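You operate a simulated robot arm through the tools that you are given. There is no shell and no other tool. Be economical: measure what you need, move in short steps, check, and stop when the job is done.

Carry out the task below with a simulated robot arm. There is one attempt and no reset: what you move stays moved.

JOB
Seat the loose jar in the carousel, then set out the paprika jar.
Fine: turn the empty pocket, then that jar, to the pointer first; it ends on the table.

The check looks at the end state, three seconds after you hand in, the way a careful person would. Anything else that was tipped, shoved, dropped, spilled or broken makes it a failure.

ROBOT AND FRAMES
A 7-joint arm with a fingered hand on a trunk, on a base that drives. Base frame: it is fixed to the floor where the robot stands at the start and does not move with it; the origin is under the middle of the robot, x ahead of it, y to its left, z up. Lengths are in mm, angles in degrees, forces in N, time in s.
With the tool pointing down near the work surface it reaches from about 240 to 680 mm from the robot's upright axis, wherever it stands. Its first joint turns from -69.0 to 172.0 degrees. Places, roughly: carousel pocket d [600, 0, 800]. Payload 3.4 kg.
The TCP is the grasp point between the finger pads, 25 mm short of the fingertips. In the tool frame z runs along the fingers and y along their closing line. The gripper opens to 88 mm. The gripper's body begins 29 mm behind the TCP. The gripper is a hand of 5 fingers: y runs from the thumb to the fingers, the wrist lies at [-13, -97, -162] in the tool frame, and closing takes about 1.5 s.
Orientation is told as [roll, pitch, yaw] about the base's x, y, z axes, in that order, counted from this pose: with the fingers straight down and the wrist toward the robot, the tool's x, y and z point along [0, 1, 0], [1, 0, 0] and [0, 0, -1] of the base frame.

CONTROLS
- The arm moves only by the tool play_rows. Its arguments are lists of equal length, an entry for each row: "travel": the shift along the tool's x, y, z in mm, a list of three; "angular": the turn, a rotation vector about the tool's x, y, z in degrees, a list of three. In form: {"travel": [[x, y, z], ...], "angular": [[wx, wy, wz], ...]}. A call has 1 to 10 rows; each row shifts and turns the commanded pose from where the row before left it, along the tool's axes as they then stand. "fingers" is the gripper command, from -1 (fully open) to 1 (shut), values between in proportion, set as the call begins (left out, the last holds). A row lasts 0.2 s, in which the tool goes at most 50 mm and 8.6 degrees; a call with a longer step from one row to the next is refused whole, and so is a gripper value outside its range. Where a pose cannot be reached the arm comes as near as it can. A force on the tool above 40 N (or 10 N above the force at the start of the call, whichever is more), or a blocked arm, ends the call early, and 0.2 s more pass. The fingers move at their own pace (about 153 mm/s each) and stop on an object; they squeeze with about 23 N. The grip force told is the motor's: it shows also when the fingers shut on nothing. Time passes only in rows, and 0.2 s behind the last, so rows that do not move let the fingers close. It gives the time, the measured TCP pose, the force on the tool (base axes), the opening and the grip force at its end, in the units of the frame above (readings bear some noise), with the torque about the TCP (base axes, N m) and any sound that the robot's microphone picked up.
- Cameras (640 x 400 px; columns grow to the right, rows downward): "scene" is now at [134.7, -5.9, 1413.2]; the picture's right is [-0.07, -1.00, -0.00], its down [-0.64, 0.05, -0.77] and it looks along [0.77, -0.06, -0.64] (base axes); focal length 247 px, centre (320, 200). "wrist" rides on the gripper at [59, -79, -105] in the tool frame; the picture's right is [-0.73, 0.32, -0.61], its down [-0.62, -0.68, 0.38] and it looks along [-0.29, 0.66, 0.70] (tool axes); focal length 234 px, centre (320, 200). There is no depth. A picture from a camera that has moved, and an enlarged one, comes with that camera's place and axes in the base frame and with its lens.
- grab_frame(camera): a new picture of that camera. No time passes.
- raise_lower(by): slides the trunk up (or, below 0, down) by that many mm; the arm and the scene camera ride with it, the base frame stays. It gives what a move gives, with no picture.
- roll_base(legs): drives the robot by 1 to 6 legs, each [ahead, left, turn to the left] in mm, mm and degrees, along the robot's own axes; the way and the turn of a leg run together, so that a leg with both is an arc; at most 1500 mm and 180 degrees a leg. The arm and the cameras ride along, it lands a little off, and it stops where it bumps. It gives what a move gives.
- finger_targets(index, middle, ring, little, thumb_bend, thumb_turn): sets how far each is bent, from 0 (flat) to 100 (curled in); at 30 the hand is open as for a grip, at 70 the pads meet at the TCP. One left out holds its place. A second passes; each finger stops where it meets its share of the squeeze, and holds until it gets a number again. A gripper value or a shape takes the hand back. It gives what a move gives, with no picture; readings hold the bend of each and the force on index, middle, ring, little, thumb and palm. thumb_turn goes from beside the hand (0) to across from the fingers (100), as for a grip.
- hand_shape(shape): the hand has 5 fingers and takes this shape, open, in about a second: jaw (thumb against the fingers, like two jaws); tri (thumb and two fingers); tip (a fingertip pinch); poke (one finger out to press); point (the index stretched); flat (the hand flat); cup (the hand cupped); fist (a fist). The gripper value then closes the fingers along that shape, each until it touches; the sizes above hold for jaw. It gives what a move gives, with no picture.
- head_to(pan, tilt): turns the head with the scene camera to pan (to the left, within 86 degrees either way) and tilt (down, from -29 to 69), counted from straight ahead of the robot. It gives what a move gives.
- inspect(camera, box): a new picture of the part [left, top, right, bottom] of that camera's present view, enlarged. No time passes.
- finish_job(): hands the job in; it is judged then, once.

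Go step by step. Nothing tells you exact positions but the pictures and the camera data: compare them with the known pose of the tool, close in by small moves and look again before you grip or let go. The budget is 120 turns and 90 pictures, counting those below and the enlarged ones. Unless the task says otherwise, let go and move clear before handing in, and close with one line.

The tools are called after "Request:" as a command line: name --argument value ..., lists and objects as JSON in quotes. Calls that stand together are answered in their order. play_rows: Moves the arm, as the interface text tells. Its arguments: {"type":"object","properties":{"travel":{"type":"array","items":{"type":"array","items":{"type":"number"}}},"angular":{"type":"array","items":{"type":"array","items":{"type":"number"}}},"fingers":{"type":"number"}},"required":["travel","angular"]} The other tools are called the same way: raise_lower (by) slides the trunk up or down; hand_shape (shape) gives the hand a shape; finger_targets (index, middle, ring, little, thumb_bend, thumb_turn) moves the fingers one by one; roll_base (legs) drives the base; head_to (pan, tilt) turns the head that bears the scene camera; grab_frame (camera) takes a picture; inspect (camera, box) takes an enlarged picture of a part of a camera's view; finish_job () hands the job in.

At the start:

```text
t: 0.0
tcp_pos: [506.0, -206.6, 1192.3]
tool_rot: [0.0, 0.0, -0.1]
contact_force: [0.1, -0.7, -0.4]
torque: [-0.04, -0.03, -0.02]
opening: 87.9
grasp_force: 0.0
shape: jaw
bend: [30.0, 30.0, 30.0, 30.0, 30.0, 98.0]
finger forces: [0.0, 0.0, 0.0, 0.0, 0.1, 0.0]
trunk travel left (down, up): [-675.0, 265.0]
robot x, y, heading: [-1.1, 3.0, 0.2]
head pan, tilt: [-4.1, 39.8]
```

scene: 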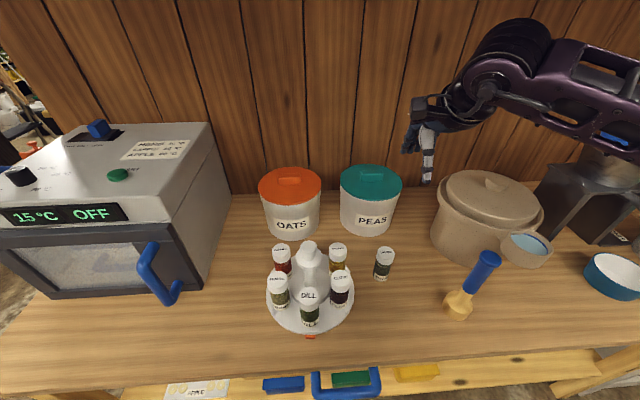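
wrist: 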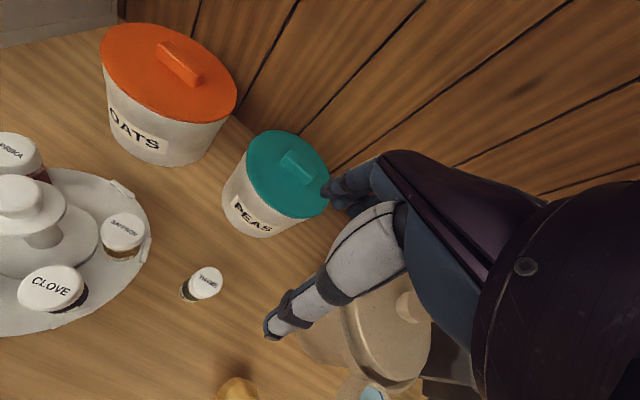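

I see a carousel with five jars, a loose jar on its right, and an orange pointer at the front. I look closer to read the labels and find the empty pocket.

Request:
inspect --camera "scene" --box '[240, 220, 420, 345]'

Request:
inspect --camera "wrist" --box '[0, 120, 240, 360]'

```text
3.20 times, centred on (330, 282) of scene
camera zoom: at [134.7, -5.9, 1413.2], right [-0.07, -1.0, 0.0], down [-0.64, 0.05, -0.77], along [0.77, -0.06, -0.64], focal length 791 px, centre (288, -64)
```

zoom: 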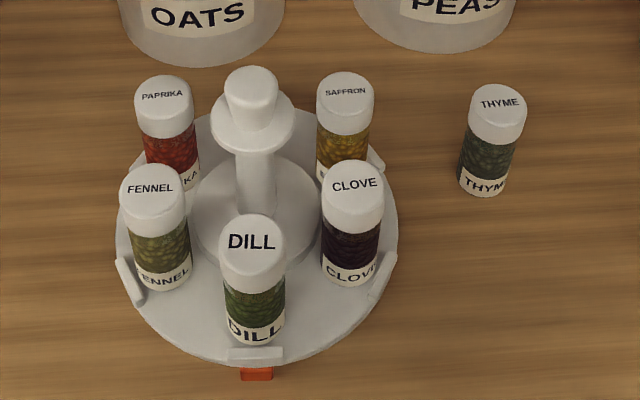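

```text
1.67 times, centred on (120, 240) of wrist
camera zoom: at [428.1, -146.5, 1295.9], right [0.32, -0.73, 0.61], down [-0.68, -0.62, -0.38], along [0.66, -0.29, -0.7], focal length 390 px, centre (653, 133)
```

zoom: 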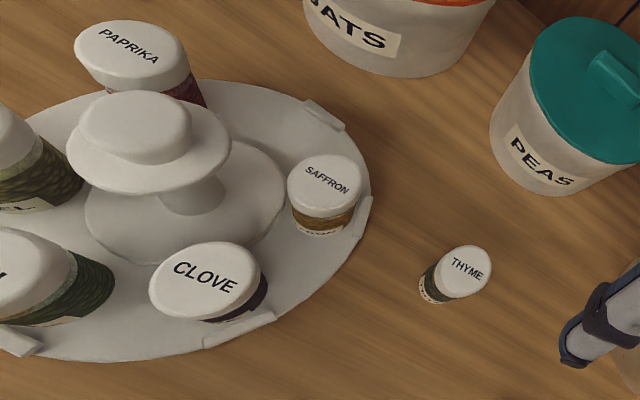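

The empty pocket is at the back (180° from the pointer), with paprika at back left; the loose jar is thyme at about (517,-198) and the knob at about (500,-5), top near z 980. I move above the knob and look.

Request:
play_rows --travel '[[40, 0, 0], [40, 0, 0], [40, 0, 0], [40, 0, 0], [42, -6, 0], [0, 0, 40], [0, 0, 40], [0, 0, 0]]' --angular '[[0, 0, 0], [0, 0, 0], [0, 0, 0], [0, 0, 0], [0, 0, 0], [0, 0, 0], [0, 0, 0], [0, 0, 0]]'

Request:
grab_frame --camera "scene"

Request:
grab_frame --camera "wrist"

```text
t: 1.8
tcp_pos: [501.2, -6.1, 1109.5]
tool_rot: [0.0, 0.0, 0.0]
contact_force: [0.5, 0.5, -0.4]
torque: [0.0, -0.01, -0.02]
opening: 87.8
grasp_force: 0.1
shape: jaw
bend: [30.0, 30.0, 30.0, 30.0, 30.0, 98.0]
finger forces: [0.0, 0.0, 0.0, 0.0, 0.0, 0.0]
trunk travel left (down, up): [-675.0, 265.0]
robot x, y, heading: [1.2, 1.9, 0.1]
head pan, tilt: [-4.1, 39.8]
```

```text
85 pictures are left
camera scene: at [133.9, -5.7, 1413.3], right [-0.07, -1.0, 0.0], down [-0.64, 0.05, -0.77], along [0.77, -0.06, -0.64], focal length 247 px, centre (320, 200)
```

scene: 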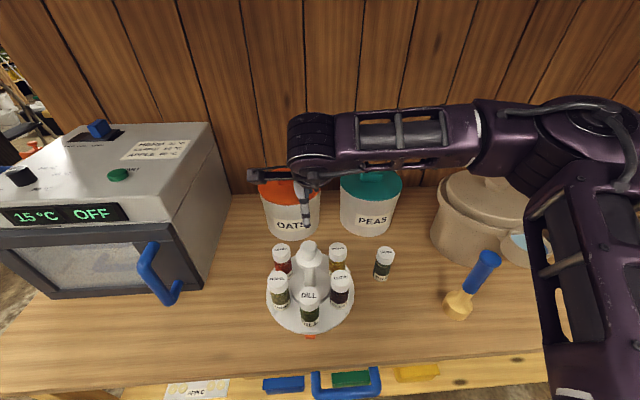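

```text
84 pictures are left
camera wrist: at [422.4, 54.1, 1212.7], right [0.32, -0.73, 0.61], down [-0.68, -0.62, -0.38], along [0.66, -0.29, -0.7], focal length 234 px, centre (320, 200)
```

wrist: 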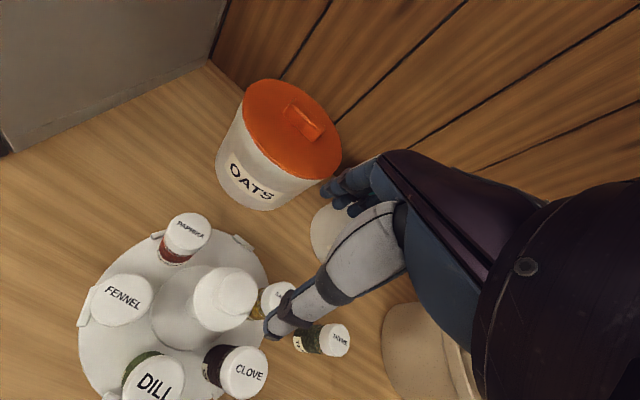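

The knob is in both views; I enlarge them to triangulate it.

Request:
inspect --camera "wrist" --box '[70, 200, 310, 400]'

Request:
inspect --camera "scene" --box '[230, 120, 390, 345]'

```text
2.00 times, centred on (190, 300) of wrist
camera zoom: at [422.4, 54.1, 1212.7], right [0.32, -0.73, 0.61], down [-0.68, -0.62, -0.38], along [0.66, -0.29, -0.7], focal length 468 px, centre (580, 0)
```

zoom: 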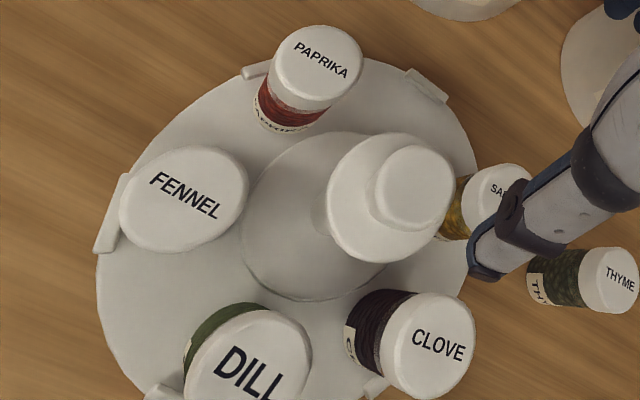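

```text
1.78 times, centred on (310, 232) of scene
camera zoom: at [133.9, -5.7, 1413.3], right [-0.07, -1.0, 0.0], down [-0.64, 0.05, -0.77], along [0.77, -0.06, -0.64], focal length 439 px, centre (338, 142)
```

zoom: 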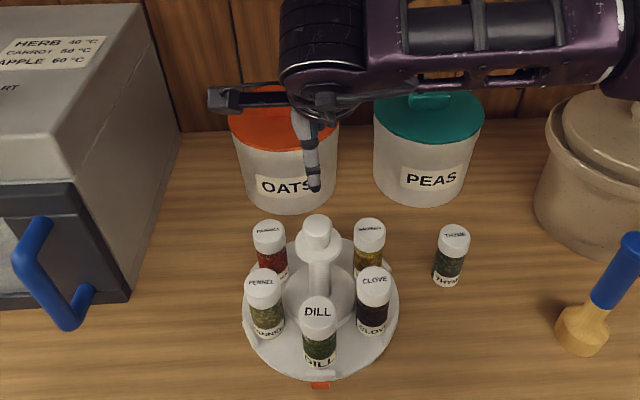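

Triangulating gives carousel centre ≈ (479,-3), radius ≈ 75, lids at z≈940, knob rim (Ø60) at z≈962. I'll pre-turn the hand to yaw -64 over the knob.

Request:
play_rows --travel '[[3, -22, 0], [0, 0, 0], [0, 0, 0], [0, 0, 0], [0, 0, 0], [0, 0, 0], [0, 0, 0], [0, 0, 0], [0, 0, 0], [0, 0, 0]]' --angular '[[0, 0, 0], [0, 0, 8], [0, 0, 8], [0, 0, 8], [0, 0, 8], [0, 0, 8], [0, 0, 8], [0, 0, 8], [0, 0, 8], [0, 0, 0]]'

Request:
grab_frame --camera "wrist"

Request:
grab_frame --camera "scene"

```text
t: 4.0
tcp_pos: [479.5, -1.7, 1113.0]
tool_rot: [0.0, 0.0, -64.0]
contact_force: [0.4, 0.6, -0.2]
torque: [-0.01, -0.01, 0.02]
opening: 87.7
grasp_force: 0.0
shape: jaw
bend: [30.0, 30.0, 30.0, 30.0, 30.0, 98.0]
finger forces: [0.0, 0.0, 0.0, 0.1, 0.0, 0.0]
trunk travel left (down, up): [-675.0, 265.0]
robot x, y, heading: [-0.6, 0.2, 0.1]
head pan, tilt: [-4.1, 39.8]
```

```text
81 pictures are left
camera wrist: at [497.6, 95.8, 1216.5], right [-0.51, -0.61, 0.61], down [-0.86, 0.34, -0.38], along [0.03, -0.72, -0.7], focal length 234 px, centre (320, 200)
```

wrist: 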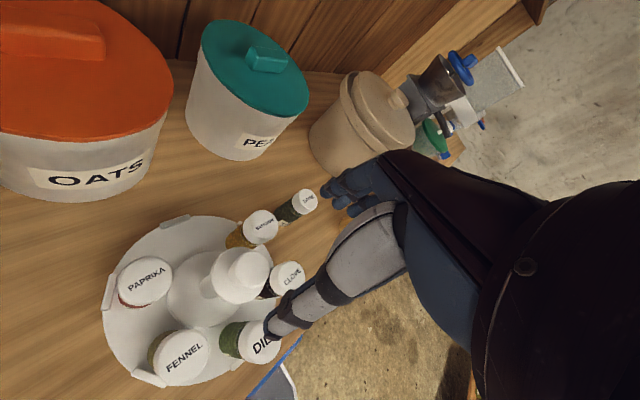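

```text
80 pictures are left
camera scene: at [134.8, -6.4, 1413.2], right [-0.07, -1.0, 0.0], down [-0.64, 0.05, -0.77], along [0.77, -0.06, -0.64], focal length 247 px, centre (320, 200)
```

scene: 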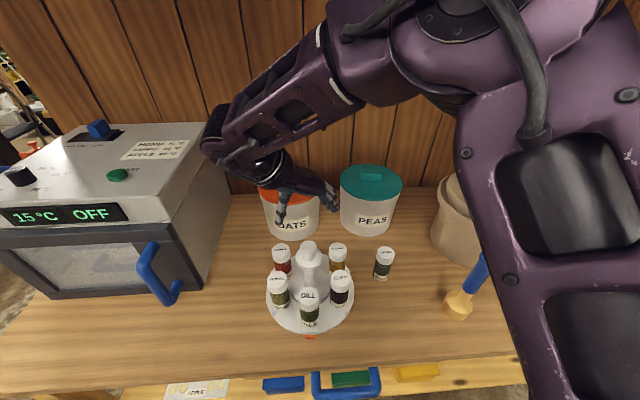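

The hand sits over the knob at yaw -64 without trouble. I descend partway and check.

Request:
play_rows --travel '[[0, 0, 35], [0, 0, 35], [0, 0, 35], [0, 0, 0]]' --angular '[[0, 0, 0], [0, 0, 0], [0, 0, 0], [0, 0, 0]]'

Request:
inspect --camera "scene" --box '[240, 180, 400, 340]'

Request:
inspect --camera "wrist" --box '[100, 150, 420, 400]'

```text
t: 5.0
tcp_pos: [477.1, -1.2, 1006.9]
tool_rot: [0.0, -0.1, -64.1]
contact_force: [1.2, 1.0, 0.2]
torque: [0.0, 0.02, 0.01]
opening: 87.6
grasp_force: 0.0
shape: jaw
bend: [30.0, 30.0, 30.0, 30.0, 30.0, 98.0]
finger forces: [0.0, 0.0, 0.1, 0.0, 0.1, 0.1]
trunk travel left (down, up): [-675.0, 265.0]
robot x, y, heading: [0.4, -0.9, -0.2]
head pan, tilt: [-4.1, 39.8]
```

```text
2.50 times, centred on (320, 260) of scene
camera zoom: at [134.1, -5.8, 1413.3], right [-0.07, -1.0, 0.0], down [-0.64, 0.05, -0.77], along [0.77, -0.06, -0.64], focal length 618 px, centre (320, 50)
```

zoom: 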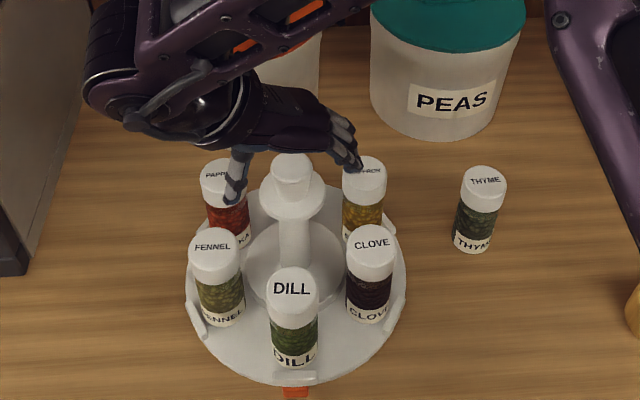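

```text
1.60 times, centred on (260, 275) of wrist
camera zoom: at [495.5, 96.1, 1110.4], right [-0.51, -0.61, 0.61], down [-0.86, 0.34, -0.38], along [0.03, -0.72, -0.7], focal length 375 px, centre (416, 80)
```

zoom: 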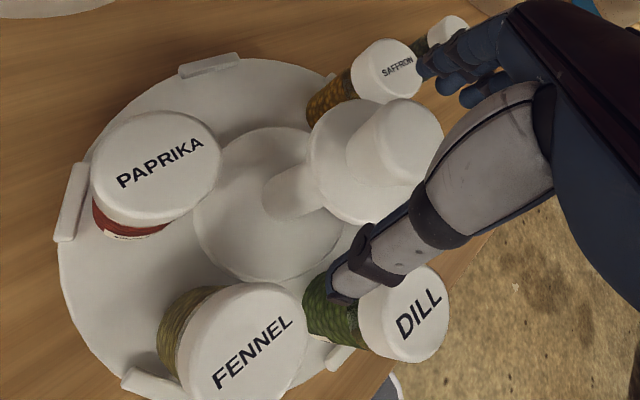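

The hand is centred; fingers now point right at saffron, so I'll turn to -90 (between jars), narrow the grip a bit so it clears the lids, and look.

Request:
play_rows --travel '[[4, 2, 0], [0, 0, 0], [0, 0, 0], [0, 0, 0], [0, 0, 0]]' --angular '[[0, 0, 0], [0, 0, 8.5], [0, 0, 8.5], [0, 0, 8.5], [0, 0, 0]]' --fingers -0.66

Request:
inspect --camera "scene" --box '[240, 180, 400, 340]'

Request:
inspect --camera "wrist" --box '[100, 100, 484, 340]'

```text
t: 6.2
tcp_pos: [483.7, -1.6, 1007.0]
tool_rot: [0.0, 0.0, -89.6]
contact_force: [1.5, 0.8, 0.0]
torque: [-0.01, -0.02, 0.0]
opening: 72.9
grasp_force: 0.0
shape: jaw
bend: [27.0, 33.0, 31.0, 32.0, 45.0, 99.0]
finger forces: [0.0, 0.0, 0.0, 0.1, 0.0, 0.0]
trunk travel left (down, up): [-675.0, 265.0]
robot x, y, heading: [-1.9, 4.6, -0.1]
head pan, tilt: [-4.1, 39.8]
```

```text
2.50 times, centred on (320, 260) of scene
camera zoom: at [134.7, -6.2, 1413.2], right [-0.07, -1.0, 0.0], down [-0.64, 0.05, -0.77], along [0.77, -0.06, -0.64], focal length 618 px, centre (320, 50)
```

zoom: 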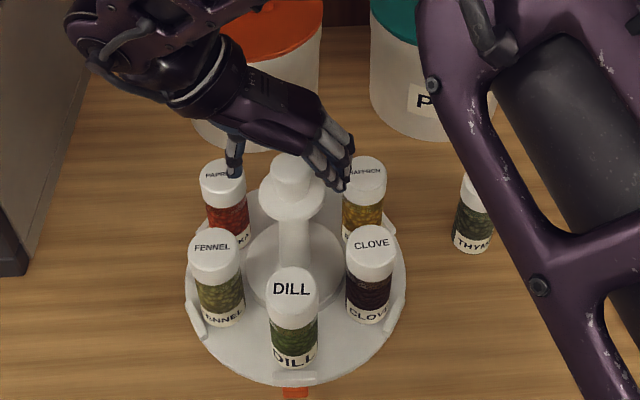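

```text
1.67 times, centred on (292, 220) of wrist
camera zoom: at [541.5, 78.8, 1111.0], right [-0.72, -0.33, 0.61], down [-0.63, 0.68, -0.38], along [-0.29, -0.66, -0.7], focal length 390 px, centre (367, 167)
```

zoom: 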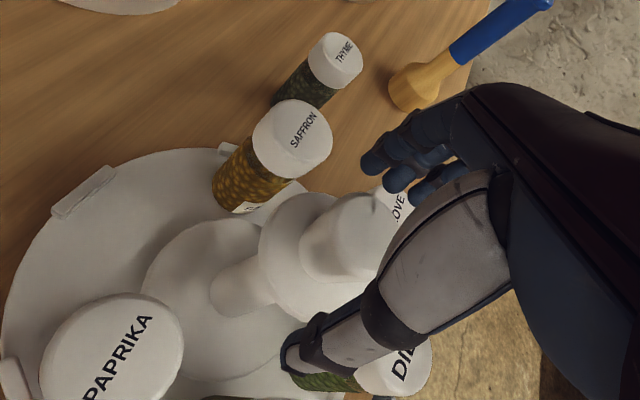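

Centred on the knob; I descend to put the pads around the knob rim.

Request:
play_rows --travel '[[0, 0, 10], [0, 0, 10], [0, 0, 10], [0, 0, 0]]' --angular '[[0, 0, 0], [0, 0, 0], [0, 0, 0], [0, 0, 0]]'

Request:
inspect --camera "scene" --box '[240, 180, 400, 340]'

Request:
inspect --camera "wrist" --box '[100, 100, 484, 340]'

```text
t: 7.2
tcp_pos: [482.3, 0.2, 977.8]
tool_rot: [0.0, 0.0, -89.5]
contact_force: [-0.9, -0.3, 0.3]
torque: [0.03, 0.01, -0.03]
opening: 72.9
grasp_force: 0.0
shape: jaw
bend: [27.0, 33.0, 31.0, 32.0, 45.0, 99.0]
finger forces: [0.1, 0.0, 0.1, 0.0, 0.0, 0.0]
trunk travel left (down, up): [-675.0, 265.0]
robot x, y, heading: [-0.3, 0.7, 0.0]
head pan, tilt: [-4.1, 39.8]
```

```text
2.50 times, centred on (320, 260) of scene
camera zoom: at [134.5, -5.8, 1413.2], right [-0.07, -1.0, 0.0], down [-0.64, 0.05, -0.77], along [0.77, -0.06, -0.64], focal length 618 px, centre (320, 50)
```

zoom: 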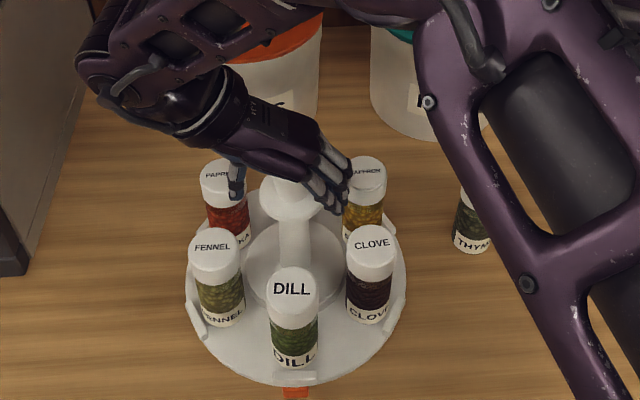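

```text
1.67 times, centred on (292, 220) of wrist
camera zoom: at [540.6, 80.3, 1080.9], right [-0.72, -0.33, 0.61], down [-0.63, 0.68, -0.38], along [-0.28, -0.66, -0.7], focal length 390 px, centre (367, 167)
```

zoom: 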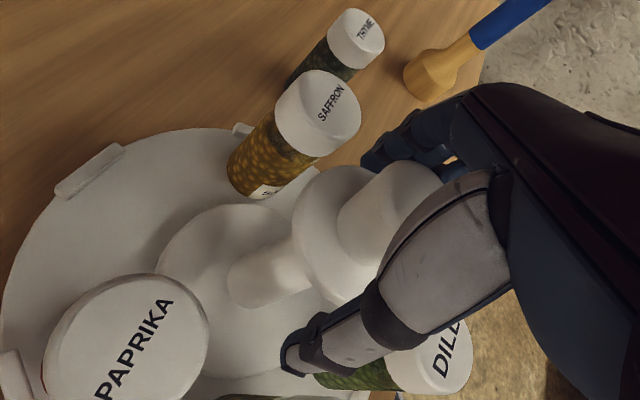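

The fingers straddle the knob with no contact. I close the hand.

Request:
play_rows --travel '[[0, 0, 0], [0, 0, 0], [0, 0, 0], [0, 0, 0], [0, 0, 0], [0, 0, 0], [0, 0, 0]]' --angular '[[0, 0, 0], [0, 0, 0], [0, 0, 0], [0, 0, 0], [0, 0, 0], [0, 0, 0], [0, 0, 0]]' --fingers 1

Request:
inspect --camera "scene" --box '[240, 180, 400, 340]'

Request:
inspect --camera "wrist" --box '[100, 100, 484, 340]'

```text
t: 8.8
tcp_pos: [482.7, 0.7, 977.0]
tool_rot: [0.0, 0.1, -89.5]
contact_force: [1.2, 0.7, 0.3]
torque: [0.0, 0.03, 0.03]
opening: 52.8
grasp_force: 22.7
shape: jaw
bend: [27.0, 35.0, 36.0, 43.0, 71.0, 100.0]
finger forces: [10.9, 6.3, 2.7, 0.0, 20.4, 0.1]
trunk travel left (down, up): [-675.0, 265.0]
robot x, y, heading: [4.0, 2.1, -0.1]
head pan, tilt: [-4.1, 39.8]
```

```text
2.50 times, centred on (320, 260) of scene
camera zoom: at [134.9, -5.6, 1413.2], right [-0.07, -1.0, 0.0], down [-0.64, 0.05, -0.77], along [0.77, -0.06, -0.64], focal length 618 px, centre (320, 50)
```

zoom: 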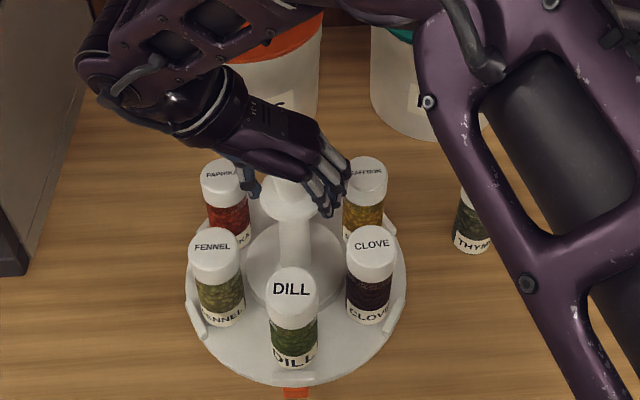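

```text
1.67 times, centred on (292, 220) of wrist
camera zoom: at [541.0, 80.5, 1080.8], right [-0.72, -0.33, 0.61], down [-0.63, 0.68, -0.38], along [-0.28, -0.66, -0.7], focal length 390 px, centre (367, 167)
```

zoom: 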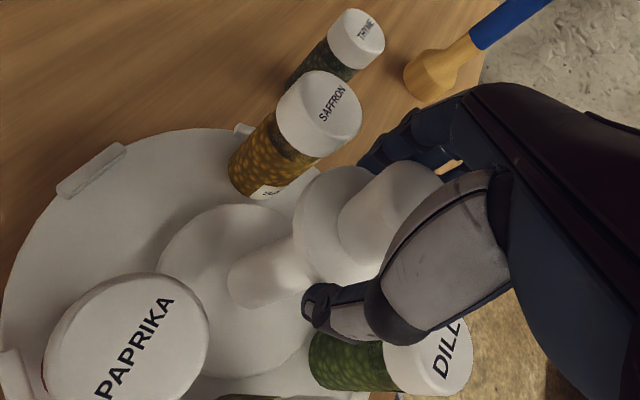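

The rim is held with 23 N. I turn counter-clockwise 30° as a test.

Request:
play_rows --travel '[[-0.5, 0, 0], [-0.5, 0, 0], [-0.5, 0, 0], [-0.5, 0, 0], [-0.5, 0, 0], [0, 0, 0]]' --angular '[[0, 0, -6], [0, 0, -6], [0, 0, -6], [0, 0, -6], [0, 0, -6], [0, 0, 0]]'

Request:
inspect --camera "scene" --box '[240, 180, 400, 340]'

```text
t: 10.2
tcp_pos: [479.4, -0.5, 978.0]
tool_rot: [0.1, 0.0, -59.4]
contact_force: [-2.8, 5.9, 0.0]
torque: [0.14, 0.13, -0.01]
opening: 52.5
grasp_force: 23.1
shape: jaw
bend: [27.0, 36.0, 37.0, 43.0, 71.0, 100.0]
finger forces: [10.2, 5.6, 2.4, 0.0, 24.3, 0.0]
trunk travel left (down, up): [-675.0, 265.0]
robot x, y, heading: [-4.0, 3.3, -0.1]
head pan, tilt: [-4.1, 39.8]
```

```text
2.50 times, centred on (320, 260) of scene
camera zoom: at [134.1, -4.1, 1413.3], right [-0.07, -1.0, 0.0], down [-0.64, 0.05, -0.77], along [0.77, -0.06, -0.64], focal length 618 px, centre (320, 50)
```

zoom: 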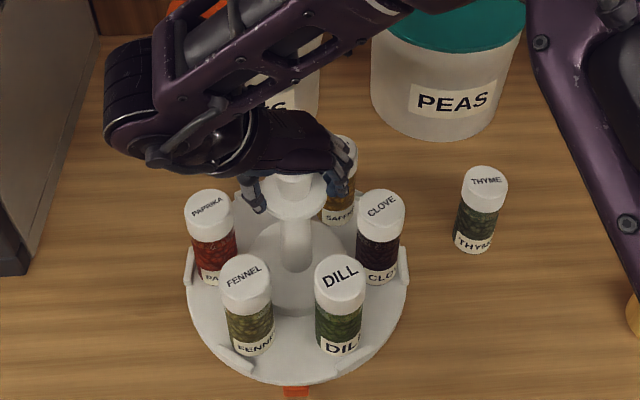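

It turned 30° with the hand and did not slip. I continue another 60°.

Request:
play_rows --travel '[[-0.2, -1, 0], [-0.4, 0, 0], [-0.4, 0, 0], [-0.4, 0, 0], [-0.4, 0, 0], [-0.4, 0, 0], [-0.4, 0, 0], [-0.4, 0, 0], [-0.4, 0, 0], [0, 0, 0]]' --angular '[[0, 0, -4], [0, 0, -7], [0, 0, -7], [0, 0, -7], [0, 0, -7], [0, 0, -7], [0, 0, -7], [0, 0, -7], [0, 0, -7], [0, 0, 0]]'

Request:
grab_frame --camera "scene"

```text
t: 12.4
tcp_pos: [476.6, -3.1, 976.9]
tool_rot: [0.1, -0.2, 0.5]
contact_force: [-5.9, 2.4, 0.0]
torque: [0.04, 0.18, 0.01]
opening: 52.5
grasp_force: 23.5
shape: jaw
bend: [27.0, 36.0, 38.0, 43.0, 71.0, 99.0]
finger forces: [10.7, 5.6, 1.4, 0.0, 24.3, 0.0]
trunk travel left (down, up): [-675.0, 265.0]
robot x, y, heading: [-2.0, -2.4, -0.0]
head pan, tilt: [-4.1, 39.8]
```

```text
70 pictures are left
camera scene: at [133.0, -4.7, 1413.4], right [-0.07, -1.0, 0.0], down [-0.64, 0.05, -0.77], along [0.77, -0.06, -0.64], focal length 247 px, centre (320, 200)
```

scene: 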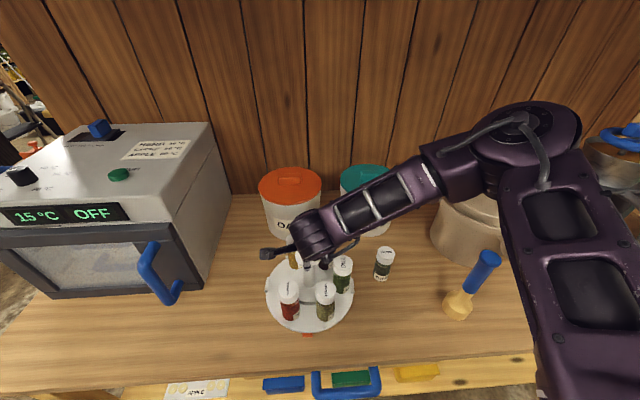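

90° done; paprika is now at front-left. I continue another 60°.

Request:
play_rows --travel '[[-0.2, -1, 0], [-0.4, 0, 0], [-0.4, 0, 0], [-0.4, 0, 0], [-0.4, 0, 0], [-0.4, 0, 0], [-0.4, 0, 0], [-0.4, 0, 0], [-0.4, 0, 0], [0, 0, 0]]' --angular '[[0, 0, -4], [0, 0, -7], [0, 0, -7], [0, 0, -7], [0, 0, -7], [0, 0, -7], [0, 0, -7], [0, 0, -7], [0, 0, -7], [0, 0, 0]]'

Request:
grab_frame --camera "scene"

```text
t: 14.6
tcp_pos: [478.2, -8.0, 977.5]
tool_rot: [0.0, 0.1, 60.5]
contact_force: [-4.5, -2.7, 0.8]
torque: [-0.06, 0.07, 0.02]
opening: 52.8
grasp_force: 23.0
shape: jaw
bend: [27.0, 36.0, 38.0, 43.0, 71.0, 98.0]
finger forces: [11.3, 5.6, 1.3, 0.0, 22.6, 0.0]
trunk travel left (down, up): [-675.0, 265.0]
robot x, y, heading: [-0.2, -2.1, 0.1]
head pan, tilt: [-4.1, 39.8]
```

```text
69 pictures are left
camera scene: at [133.6, -6.7, 1413.3], right [-0.07, -1.0, 0.0], down [-0.64, 0.05, -0.77], along [0.77, -0.06, -0.64], focal length 247 px, centre (320, 200)
```

scene: 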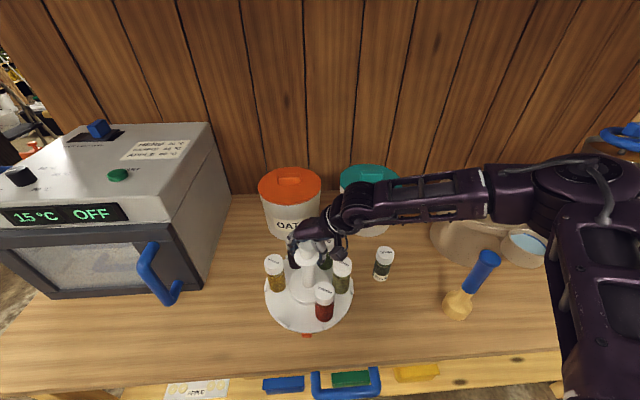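

Works well. I turn the last 30° and look closely at the pointer alignment.

Request:
play_rows --travel '[[-0.4, 0, 0], [-0.4, 0, 0], [-0.4, 0, 0], [-0.4, 0, 0], [0, 0, 0], [0, 0, 0]]' --angular '[[0, 0, -7.5], [0, 0, -7.5], [0, 0, -7.5], [0, 0, -7.5], [0, 0, 0], [0, 0, 0]]'

Request:
inspect --camera "scene" --box '[240, 180, 400, 340]'

```text
t: 16.0
tcp_pos: [479.8, -8.9, 977.2]
tool_rot: [0.0, 0.0, 64.2]
contact_force: [-4.5, -4.6, 0.1]
torque: [-0.11, 0.06, -0.02]
opening: 52.4
grasp_force: 22.5
shape: jaw
bend: [27.0, 36.0, 38.0, 43.0, 71.0, 99.0]
finger forces: [10.5, 5.6, 1.4, 0.0, 23.1, 0.0]
out of reach, approached as far as the arm can: row 1, 2, 3, 4
trunk travel left (down, up): [-675.0, 265.0]
robot x, y, heading: [-0.0, -1.7, -0.1]
head pan, tilt: [-4.1, 39.8]
```

```text
2.50 times, centred on (320, 260) of scene
camera zoom: at [133.9, -7.1, 1413.3], right [-0.07, -1.0, 0.0], down [-0.64, 0.05, -0.77], along [0.77, -0.05, -0.64], focal length 618 px, centre (320, 50)
```

zoom: 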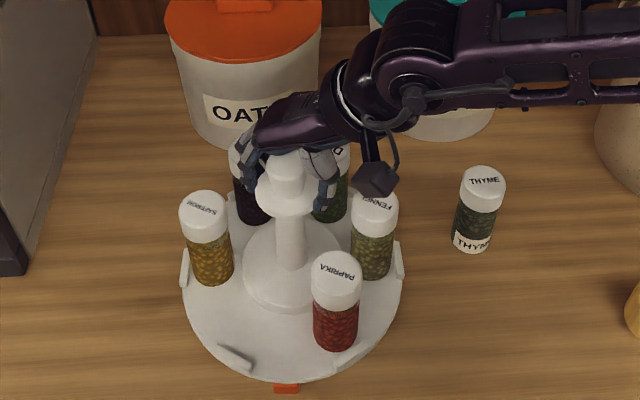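

The wrist limit is yaw 64, so ~26° remain. I release, lift and turn the hand back for a second grip.

Request:
play_rows --travel '[[0, 0, 0], [0, 0, 0], [0, 0, 0], [0, 0, -20], [0, 0, -20]]' --angular '[[0, 0, 0], [0, 0, 0], [0, 0, 0], [0, 0, 0], [0, 0, 0]]' --fingers -0.66

Request:
play_rows --travel '[[0, 0, 0], [0, 0, 0], [0, 0, 0], [0, 0, 0], [0, 0, 0], [0, 0, 0], [0, 0, 0], [0, 0, 0]]' --angular '[[0, 0, 8], [0, 0, 8], [0, 0, 8], [0, 0, 8], [0, 0, 8], [0, 0, 8], [0, 0, 8], [0, 0, 0]]'

Request:
inspect --camera "scene" --box '[240, 180, 400, 340]'

```text
t: 17.2
tcp_pos: [480.8, -6.2, 997.3]
tool_rot: [0.0, 0.1, 64.0]
contact_force: [0.0, 0.6, 0.4]
torque: [-0.02, -0.01, 0.04]
opening: 72.7
grasp_force: 0.1
shape: jaw
bend: [27.0, 33.0, 31.0, 32.0, 46.0, 99.0]
finger forces: [0.1, 0.0, 0.0, 0.0, 0.1, 0.0]
out of reach, approached as far as the arm can: row 5
trunk travel left (down, up): [-675.0, 265.0]
robot x, y, heading: [-0.1, -1.7, -0.0]
head pan, tilt: [-4.1, 39.8]
```

```text
t: 19.0
tcp_pos: [478.5, -6.8, 998.7]
tool_rot: [0.0, -0.1, 8.0]
contact_force: [-0.5, -0.3, 0.4]
torque: [0.03, -0.01, -0.02]
opening: 72.8
grasp_force: 0.1
shape: jaw
bend: [27.0, 33.0, 31.0, 32.0, 46.0, 99.0]
finger forces: [0.0, 0.1, 0.0, 0.0, 0.1, 0.0]
trunk travel left (down, up): [-675.0, 265.0]
robot x, y, heading: [-0.7, 1.7, 0.1]
head pan, tilt: [-4.1, 39.8]
```

```text
2.50 times, centred on (320, 260) of scene
camera zoom: at [134.6, -6.2, 1413.2], right [-0.07, -1.0, 0.0], down [-0.64, 0.05, -0.77], along [0.77, -0.06, -0.64], focal length 618 px, centre (320, 50)
```

zoom: 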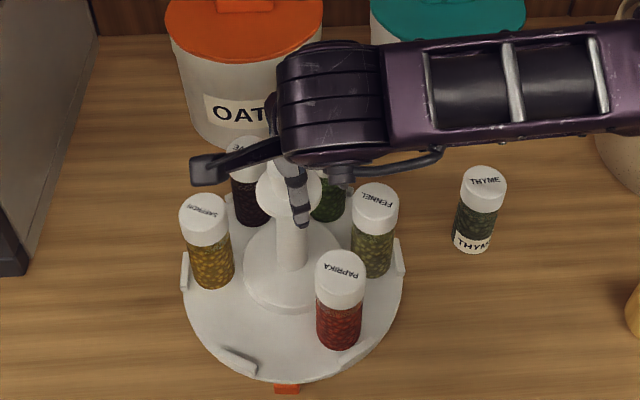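

The hand is at yaw 8, with fingers in a gap between jars. I lower and grip again.

Request:
play_rows --travel '[[3, 0, 0], [0, 0, 11], [0, 0, 10], [0, 0, 0]]' --angular '[[0, 0, 0], [0, 0, 0], [0, 0, 0], [0, 0, 0]]'

Request:
play_rows --travel '[[0, 0, 0], [0, 0, 0], [0, 0, 0], [0, 0, 0], [0, 0, 0], [0, 0, 0], [0, 0, 0]]' --angular '[[0, 0, 0], [0, 0, 0], [0, 0, 0], [0, 0, 0], [0, 0, 0], [0, 0, 0], [0, 0, 0]]' --fingers 1

Request:
play_rows --travel '[[-0.4, 0, 0], [-0.4, 0, 0], [-0.4, 0, 0], [-0.4, 0, 0], [0, 0, 0], [0, 0, 0]]' --angular '[[0, 0, -6.5], [0, 0, -6.5], [0, 0, -6.5], [0, 0, -6.5], [0, 0, 0], [0, 0, 0]]'

Request:
inspect --camera "scene" --box '[240, 220, 400, 345]'

```text
t: 20.0
tcp_pos: [477.9, -5.6, 976.6]
tool_rot: [0.0, 0.0, 8.2]
contact_force: [-0.2, 0.1, 0.8]
torque: [-0.03, -0.01, 0.03]
opening: 72.8
grasp_force: 0.1
shape: jaw
bend: [27.0, 33.0, 31.0, 32.0, 46.0, 99.0]
finger forces: [0.0, 0.0, 0.0, 0.0, 0.0, 0.0]
trunk travel left (down, up): [-675.0, 265.0]
robot x, y, heading: [-2.0, 0.3, -0.1]
head pan, tilt: [-4.1, 39.8]
```

```text
t: 21.6
tcp_pos: [477.3, -5.5, 976.2]
tool_rot: [0.0, 0.0, 8.2]
contact_force: [-2.9, -0.6, -0.5]
torque: [0.01, 0.01, -0.03]
opening: 52.7
grasp_force: 23.3
shape: jaw
bend: [27.0, 37.0, 39.0, 43.0, 70.0, 100.0]
finger forces: [11.5, 6.1, 0.6, 0.0, 20.9, 0.0]
trunk travel left (down, up): [-675.0, 265.0]
robot x, y, heading: [0.3, 3.9, 0.0]
head pan, tilt: [-4.1, 39.8]
```

```text
t: 23.0
tcp_pos: [477.6, -6.2, 977.3]
tool_rot: [0.0, -0.1, 34.3]
contact_force: [-2.6, -4.2, 0.2]
torque: [-0.1, 0.07, -0.02]
opening: 52.7
grasp_force: 22.9
shape: jaw
bend: [27.0, 37.0, 39.0, 43.0, 70.0, 100.0]
finger forces: [11.2, 6.2, 0.7, 0.0, 21.8, 0.1]
trunk travel left (down, up): [-675.0, 265.0]
robot x, y, heading: [-0.3, -1.3, -0.1]
head pan, tilt: [-4.1, 39.8]
```

```text
3.20 times, centred on (320, 282) of scene
camera zoom: at [135.1, -7.0, 1413.1], right [-0.07, -1.0, 0.0], down [-0.64, 0.05, -0.77], along [0.77, -0.05, -0.64], focal length 791 px, centre (320, -64)
```

zoom: 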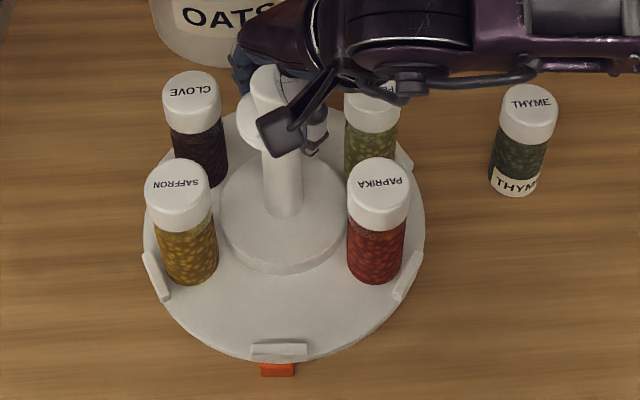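

The empty pocket's lip lines up with the orange pointer. I release, lift, and move over the thyme jar, turning the hand back to yaw 0.

Request:
play_rows --travel '[[0, 0, 0], [0, 0, 0], [0, 0, 0], [0, 0, -25], [0, 0, -40], [0, 0, -40], [0, 0, -20]]' --angular '[[0, 0, 0], [0, 0, 0], [0, 0, 0], [0, 0, 0], [0, 0, 0], [0, 0, 0], [0, 0, 0]]' --fingers -0.66

Request:
play_rows --travel '[[0, 0, 0], [0, 0, 0], [0, 0, 0], [0, 0, 0], [-40, 0, 0], [-40, 0, 0], [-40, 0, 0], [-40, 20, 0], [-28, 0, 0], [0, 0, 0]]' --angular '[[0, 0, 8.5], [0, 0, 8.5], [0, 0, 8.5], [0, 0, 8.5], [0, 0, 0], [0, 0, 0], [0, 0, 0], [0, 0, 0], [0, 0, 0], [0, 0, 0]]'

Request:
inspect --camera "scene" --box '[240, 185, 440, 345]'

Request:
grab_frame --camera "wrist"

```text
t: 24.6
tcp_pos: [479.1, -6.4, 1102.8]
tool_rot: [0.1, 0.1, 34.2]
contact_force: [-0.1, -0.4, -0.3]
torque: [0.02, -0.04, 0.0]
opening: 72.9
grasp_force: 0.1
shape: jaw
bend: [27.0, 33.0, 31.0, 32.0, 46.0, 99.0]
finger forces: [0.0, 0.0, 0.0, 0.1, 0.0, 0.1]
trunk travel left (down, up): [-675.0, 265.0]
robot x, y, heading: [3.3, -0.7, 0.2]
head pan, tilt: [-4.1, 39.8]
```

```text
t: 26.8
tcp_pos: [498.3, -196.5, 1100.0]
tool_rot: [0.0, -0.1, 0.1]
contact_force: [-0.6, 0.1, 0.3]
torque: [0.04, 0.01, -0.03]
opening: 72.9
grasp_force: 0.0
shape: jaw
bend: [27.0, 33.0, 31.0, 32.0, 46.0, 99.0]
finger forces: [0.1, 0.1, 0.0, 0.0, 0.1, 0.0]
trunk travel left (down, up): [-675.0, 265.0]
robot x, y, heading: [0.1, 0.9, 0.0]
head pan, tilt: [-4.1, 39.8]
```

```text
2.50 times, centred on (340, 265) of scene
camera zoom: at [135.2, -5.3, 1413.2], right [-0.07, -1.0, 0.0], down [-0.64, 0.05, -0.77], along [0.77, -0.06, -0.64], focal length 618 px, centre (270, 38)
```

zoom: 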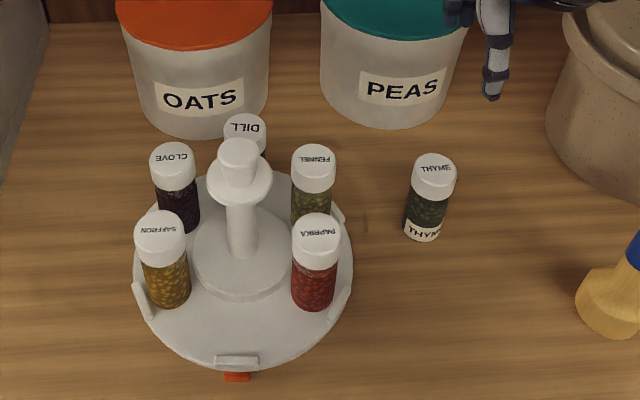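

```text
64 pictures are left
camera wrist: at [418.9, -136.6, 1204.2], right [0.33, -0.72, 0.61], down [-0.68, -0.63, -0.38], along [0.66, -0.29, -0.7], focal length 234 px, centre (320, 200)
```

wrist: 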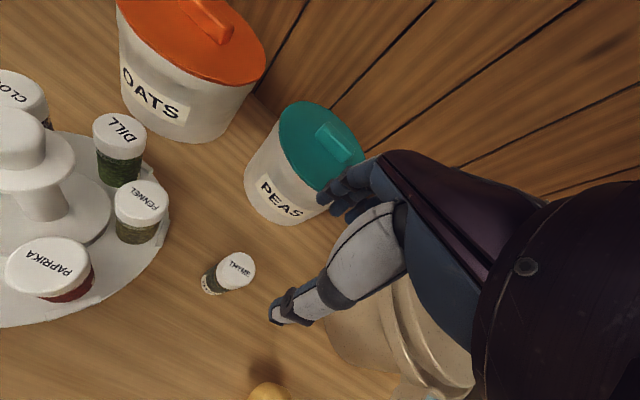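

Thyme lid is at about (519,-200.5), top z≈914. I move above it and lower partway.

Request:
play_rows --travel '[[-4, 19, 0], [0, 0, 40], [0, 0, 40], [0, 0, 40], [0, 0, 20], [0, 0, 0]]' --angular '[[0, 0, 0], [0, 0, 0], [0, 0, 0], [0, 0, 0], [0, 0, 0], [0, 0, 0]]'

Request:
inspect --camera "scene" --box '[310, 200, 450, 310]'

Request:
inspect --camera "wrist" --box '[180, 150, 420, 350]'

```text
t: 28.2
tcp_pos: [515.6, -196.5, 961.7]
tool_rot: [0.0, 0.0, 0.1]
contact_force: [1.1, 0.6, 0.5]
torque: [-0.04, -0.03, -0.01]
opening: 72.9
grasp_force: 0.1
shape: jaw
bend: [27.0, 33.0, 31.0, 32.0, 46.0, 99.0]
finger forces: [0.2, 0.0, 0.0, 0.0, 0.0, 0.0]
trunk travel left (down, up): [-675.0, 265.0]
robot x, y, heading: [-0.1, 0.0, -0.1]
head pan, tilt: [-4.1, 39.8]
```

```text
3.64 times, centred on (380, 255) of scene
camera zoom: at [134.8, -5.8, 1413.2], right [-0.07, -1.0, 0.0], down [-0.64, 0.05, -0.77], along [0.77, -0.06, -0.64], focal length 899 px, centre (102, 0)
```

zoom: 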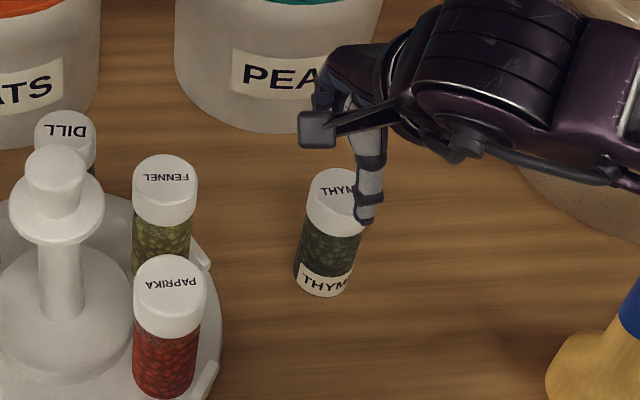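

```text
2.00 times, centred on (300, 250) of wrist
camera zoom: at [437.4, -137.6, 1065.4], right [0.33, -0.72, 0.61], down [-0.68, -0.63, -0.38], along [0.66, -0.29, -0.7], focal length 468 px, centre (360, 100)
```

zoom: 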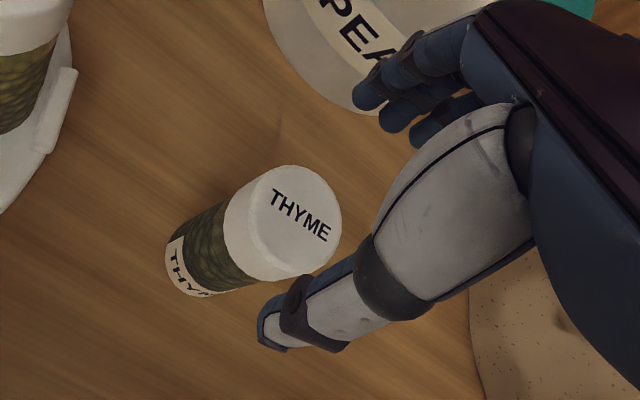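

Thumb and lid line up within a few mm; I shift 2 mm right and lower to grip height.

Request:
play_rows --travel '[[-2.5, 0, 0], [0, 0, 15], [0, 0, 15], [0, 0, 15], [0, 0, 0]]' --angular '[[0, 0, 0], [0, 0, 0], [0, 0, 0], [0, 0, 0], [0, 0, 0]]'

Request:
inspect --camera "scene" --box '[310, 200, 450, 310]'

Request:
inspect --camera "wrist" --box '[180, 150, 420, 350]'

```text
t: 29.4
tcp_pos: [518.8, -199.8, 916.8]
tool_rot: [0.0, 0.0, 0.2]
contact_force: [-0.3, 0.0, 0.0]
torque: [0.01, 0.02, -0.01]
opening: 73.0
grasp_force: 0.0
shape: jaw
bend: [27.0, 33.0, 31.0, 32.0, 46.0, 99.0]
finger forces: [0.0, 0.0, 0.0, 0.0, 0.1, 0.0]
trunk travel left (down, up): [-675.0, 265.0]
robot x, y, heading: [2.2, -2.1, 0.1]
head pan, tilt: [-4.1, 39.8]
```

```text
3.64 times, centred on (380, 255) of scene
camera zoom: at [134.6, -5.9, 1413.2], right [-0.07, -1.0, 0.0], down [-0.64, 0.05, -0.77], along [0.77, -0.06, -0.64], focal length 899 px, centre (102, 0)
```

zoom: 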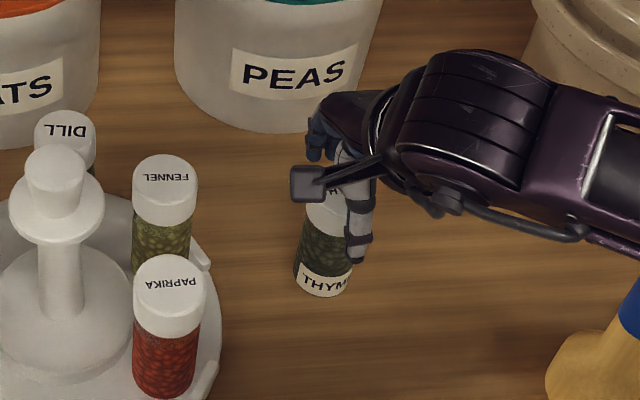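

```text
2.00 times, centred on (300, 250) of wrist
camera zoom: at [439.0, -140.3, 1021.1], right [0.33, -0.72, 0.61], down [-0.68, -0.63, -0.38], along [0.66, -0.29, -0.7], focal length 468 px, centre (360, 100)
```

zoom: 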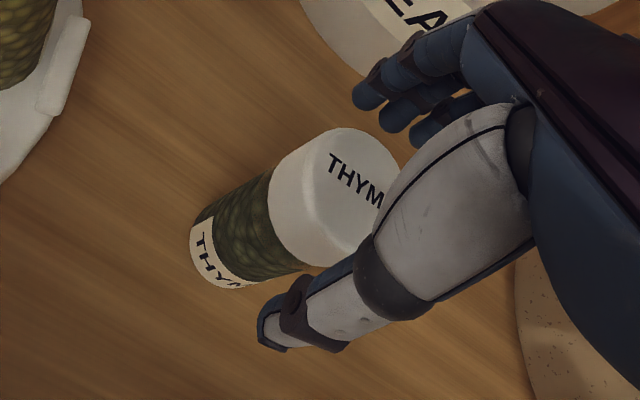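

The jar seems ~4 mm left and nearer than my TCP; I correct by that and close gently.

Request:
play_rows --travel '[[4, -4, 0], [0, 0, 0]]' --angular '[[0, 0, 0], [0, 0, 0]]'

Request:
play_rows --travel '[[0, 0, 0], [0, 0, 0], [0, 0, 0], [0, 0, 0]]' --angular '[[0, 0, 0], [0, 0, 0], [0, 0, 0], [0, 0, 0]]' --fingers -0.2

Request:
inspect --camera "scene" --box '[310, 200, 450, 310]'

Request:
inspect --camera "wrist" --box '[180, 150, 420, 350]'

```text
t: 30.0
tcp_pos: [514.3, -196.1, 916.6]
tool_rot: [0.0, 0.0, 0.1]
contact_force: [0.6, -0.1, -0.2]
torque: [0.03, 0.01, 0.02]
opening: 73.0
grasp_force: 0.1
shape: jaw
bend: [27.0, 33.0, 31.0, 32.0, 46.0, 99.0]
finger forces: [0.1, 0.1, 0.0, 0.1, 0.1, 0.1]
trunk travel left (down, up): [-675.0, 265.0]
robot x, y, heading: [-1.4, 1.4, 0.3]
head pan, tilt: [-4.1, 39.8]
```

```text
t: 31.0
tcp_pos: [515.2, -196.1, 916.2]
tool_rot: [0.0, -0.1, 0.2]
contact_force: [-0.2, -0.6, -0.6]
torque: [0.0, -0.01, -0.01]
opening: 53.3
grasp_force: 0.0
shape: jaw
bend: [29.0, 40.0, 37.0, 43.0, 64.0, 100.0]
finger forces: [0.0, 0.3, 0.1, 0.1, 0.1, 0.0]
trunk travel left (down, up): [-675.0, 265.0]
robot x, y, heading: [1.6, 1.7, 0.1]
head pan, tilt: [-4.1, 39.8]
```

```text
3.64 times, centred on (380, 255) of scene
camera zoom: at [134.7, -5.9, 1413.2], right [-0.07, -1.0, 0.0], down [-0.64, 0.05, -0.77], along [0.77, -0.06, -0.64], focal length 899 px, centre (102, 0)
```

zoom: 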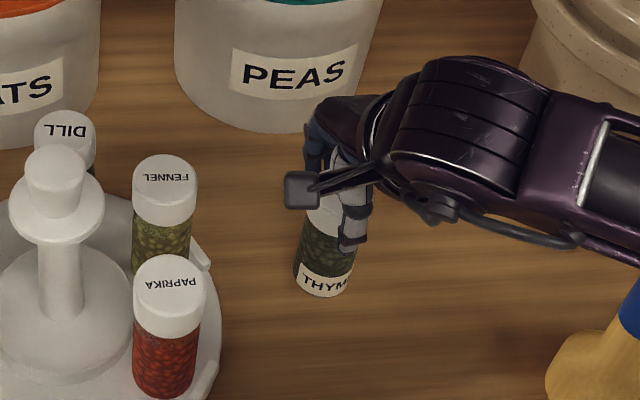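

```text
2.00 times, centred on (300, 250) of wrist
camera zoom: at [435.6, -136.4, 1020.3], right [0.33, -0.72, 0.61], down [-0.68, -0.63, -0.38], along [0.66, -0.29, -0.7], focal length 468 px, centre (360, 100)
```

zoom: 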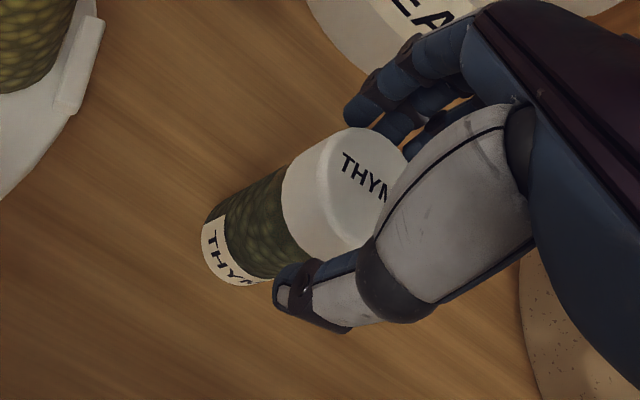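

Jar is between thumb and fingers; I close to grip.

Request:
play_rows --travel '[[0, 0, 0], [0, 0, 0], [0, 0, 0], [0, 0, 0], [0, 0, 0], [0, 0, 0]]' --angular '[[0, 0, 0], [0, 0, 0], [0, 0, 0], [0, 0, 0], [0, 0, 0], [0, 0, 0]]' --fingers 1

Request:
inspect --camera "scene" --box '[310, 200, 450, 310]'

Request:
inspect --camera "wrist" --box '[180, 150, 420, 350]'

```text
t: 32.4
tcp_pos: [514.6, -195.3, 916.7]
tool_rot: [0.0, 0.0, 0.2]
contact_force: [0.5, -0.4, 0.1]
torque: [0.06, -0.03, -0.02]
opening: 33.6
grasp_force: 23.3
shape: jaw
bend: [74.0, 47.0, 49.0, 51.0, 73.0, 100.0]
finger forces: [10.6, 6.4, 3.0, 0.0, 18.9, 0.0]
trunk travel left (down, up): [-675.0, 265.0]
robot x, y, heading: [-1.3, -1.6, -0.0]
head pan, tilt: [-4.1, 39.8]
```

```text
3.64 times, centred on (380, 255) of scene
camera zoom: at [134.9, -6.0, 1413.2], right [-0.07, -1.0, 0.0], down [-0.64, 0.05, -0.77], along [0.77, -0.06, -0.64], focal length 899 px, centre (102, 0)
```

zoom: 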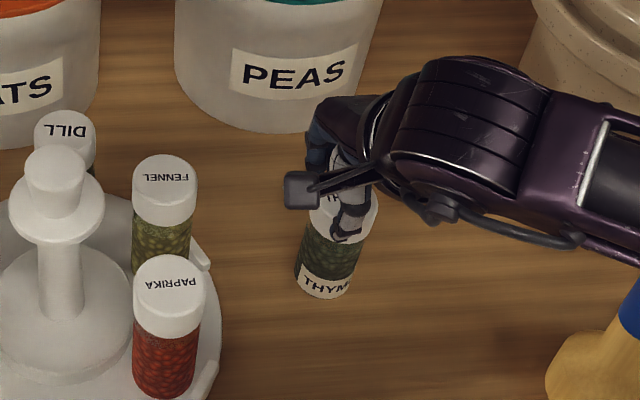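

```text
2.00 times, centred on (300, 250) of wrist
camera zoom: at [435.7, -136.5, 1020.2], right [0.33, -0.72, 0.61], down [-0.68, -0.63, -0.38], along [0.66, -0.29, -0.7], focal length 468 px, centre (360, 100)
```

zoom: 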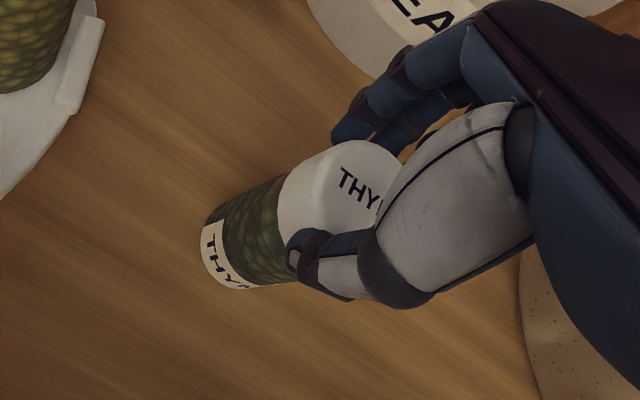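

The grip holds at 23 N. I lift 30 mm and check.

Request:
play_rows --travel '[[0, 0, -5], [0, 0, -10], [0, 0, -15], [0, 0, 0]]' --angular '[[0, 0, 0], [0, 0, 0], [0, 0, 0], [0, 0, 0]]'

Request:
inspect --camera "scene" --box '[310, 200, 450, 310]'

```text
t: 33.4
tcp_pos: [515.8, -194.5, 946.3]
tool_rot: [0.0, 0.0, 0.0]
contact_force: [0.0, 0.2, -1.4]
torque: [0.03, 0.01, 0.0]
opening: 33.9
grasp_force: 22.6
shape: jaw
bend: [74.0, 47.0, 49.0, 51.0, 73.0, 100.0]
finger forces: [10.6, 6.3, 3.0, 0.1, 18.9, 0.0]
trunk travel left (down, up): [-675.0, 265.0]
robot x, y, heading: [1.2, 1.2, 0.2]
head pan, tilt: [-4.1, 39.8]
```

```text
3.64 times, centred on (380, 255) of scene
camera zoom: at [134.9, -6.1, 1413.2], right [-0.07, -1.0, 0.0], down [-0.64, 0.05, -0.77], along [0.77, -0.06, -0.64], focal length 899 px, centre (102, 0)
```

zoom: 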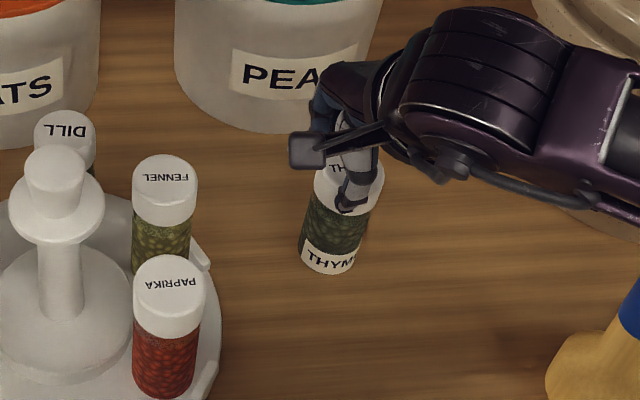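

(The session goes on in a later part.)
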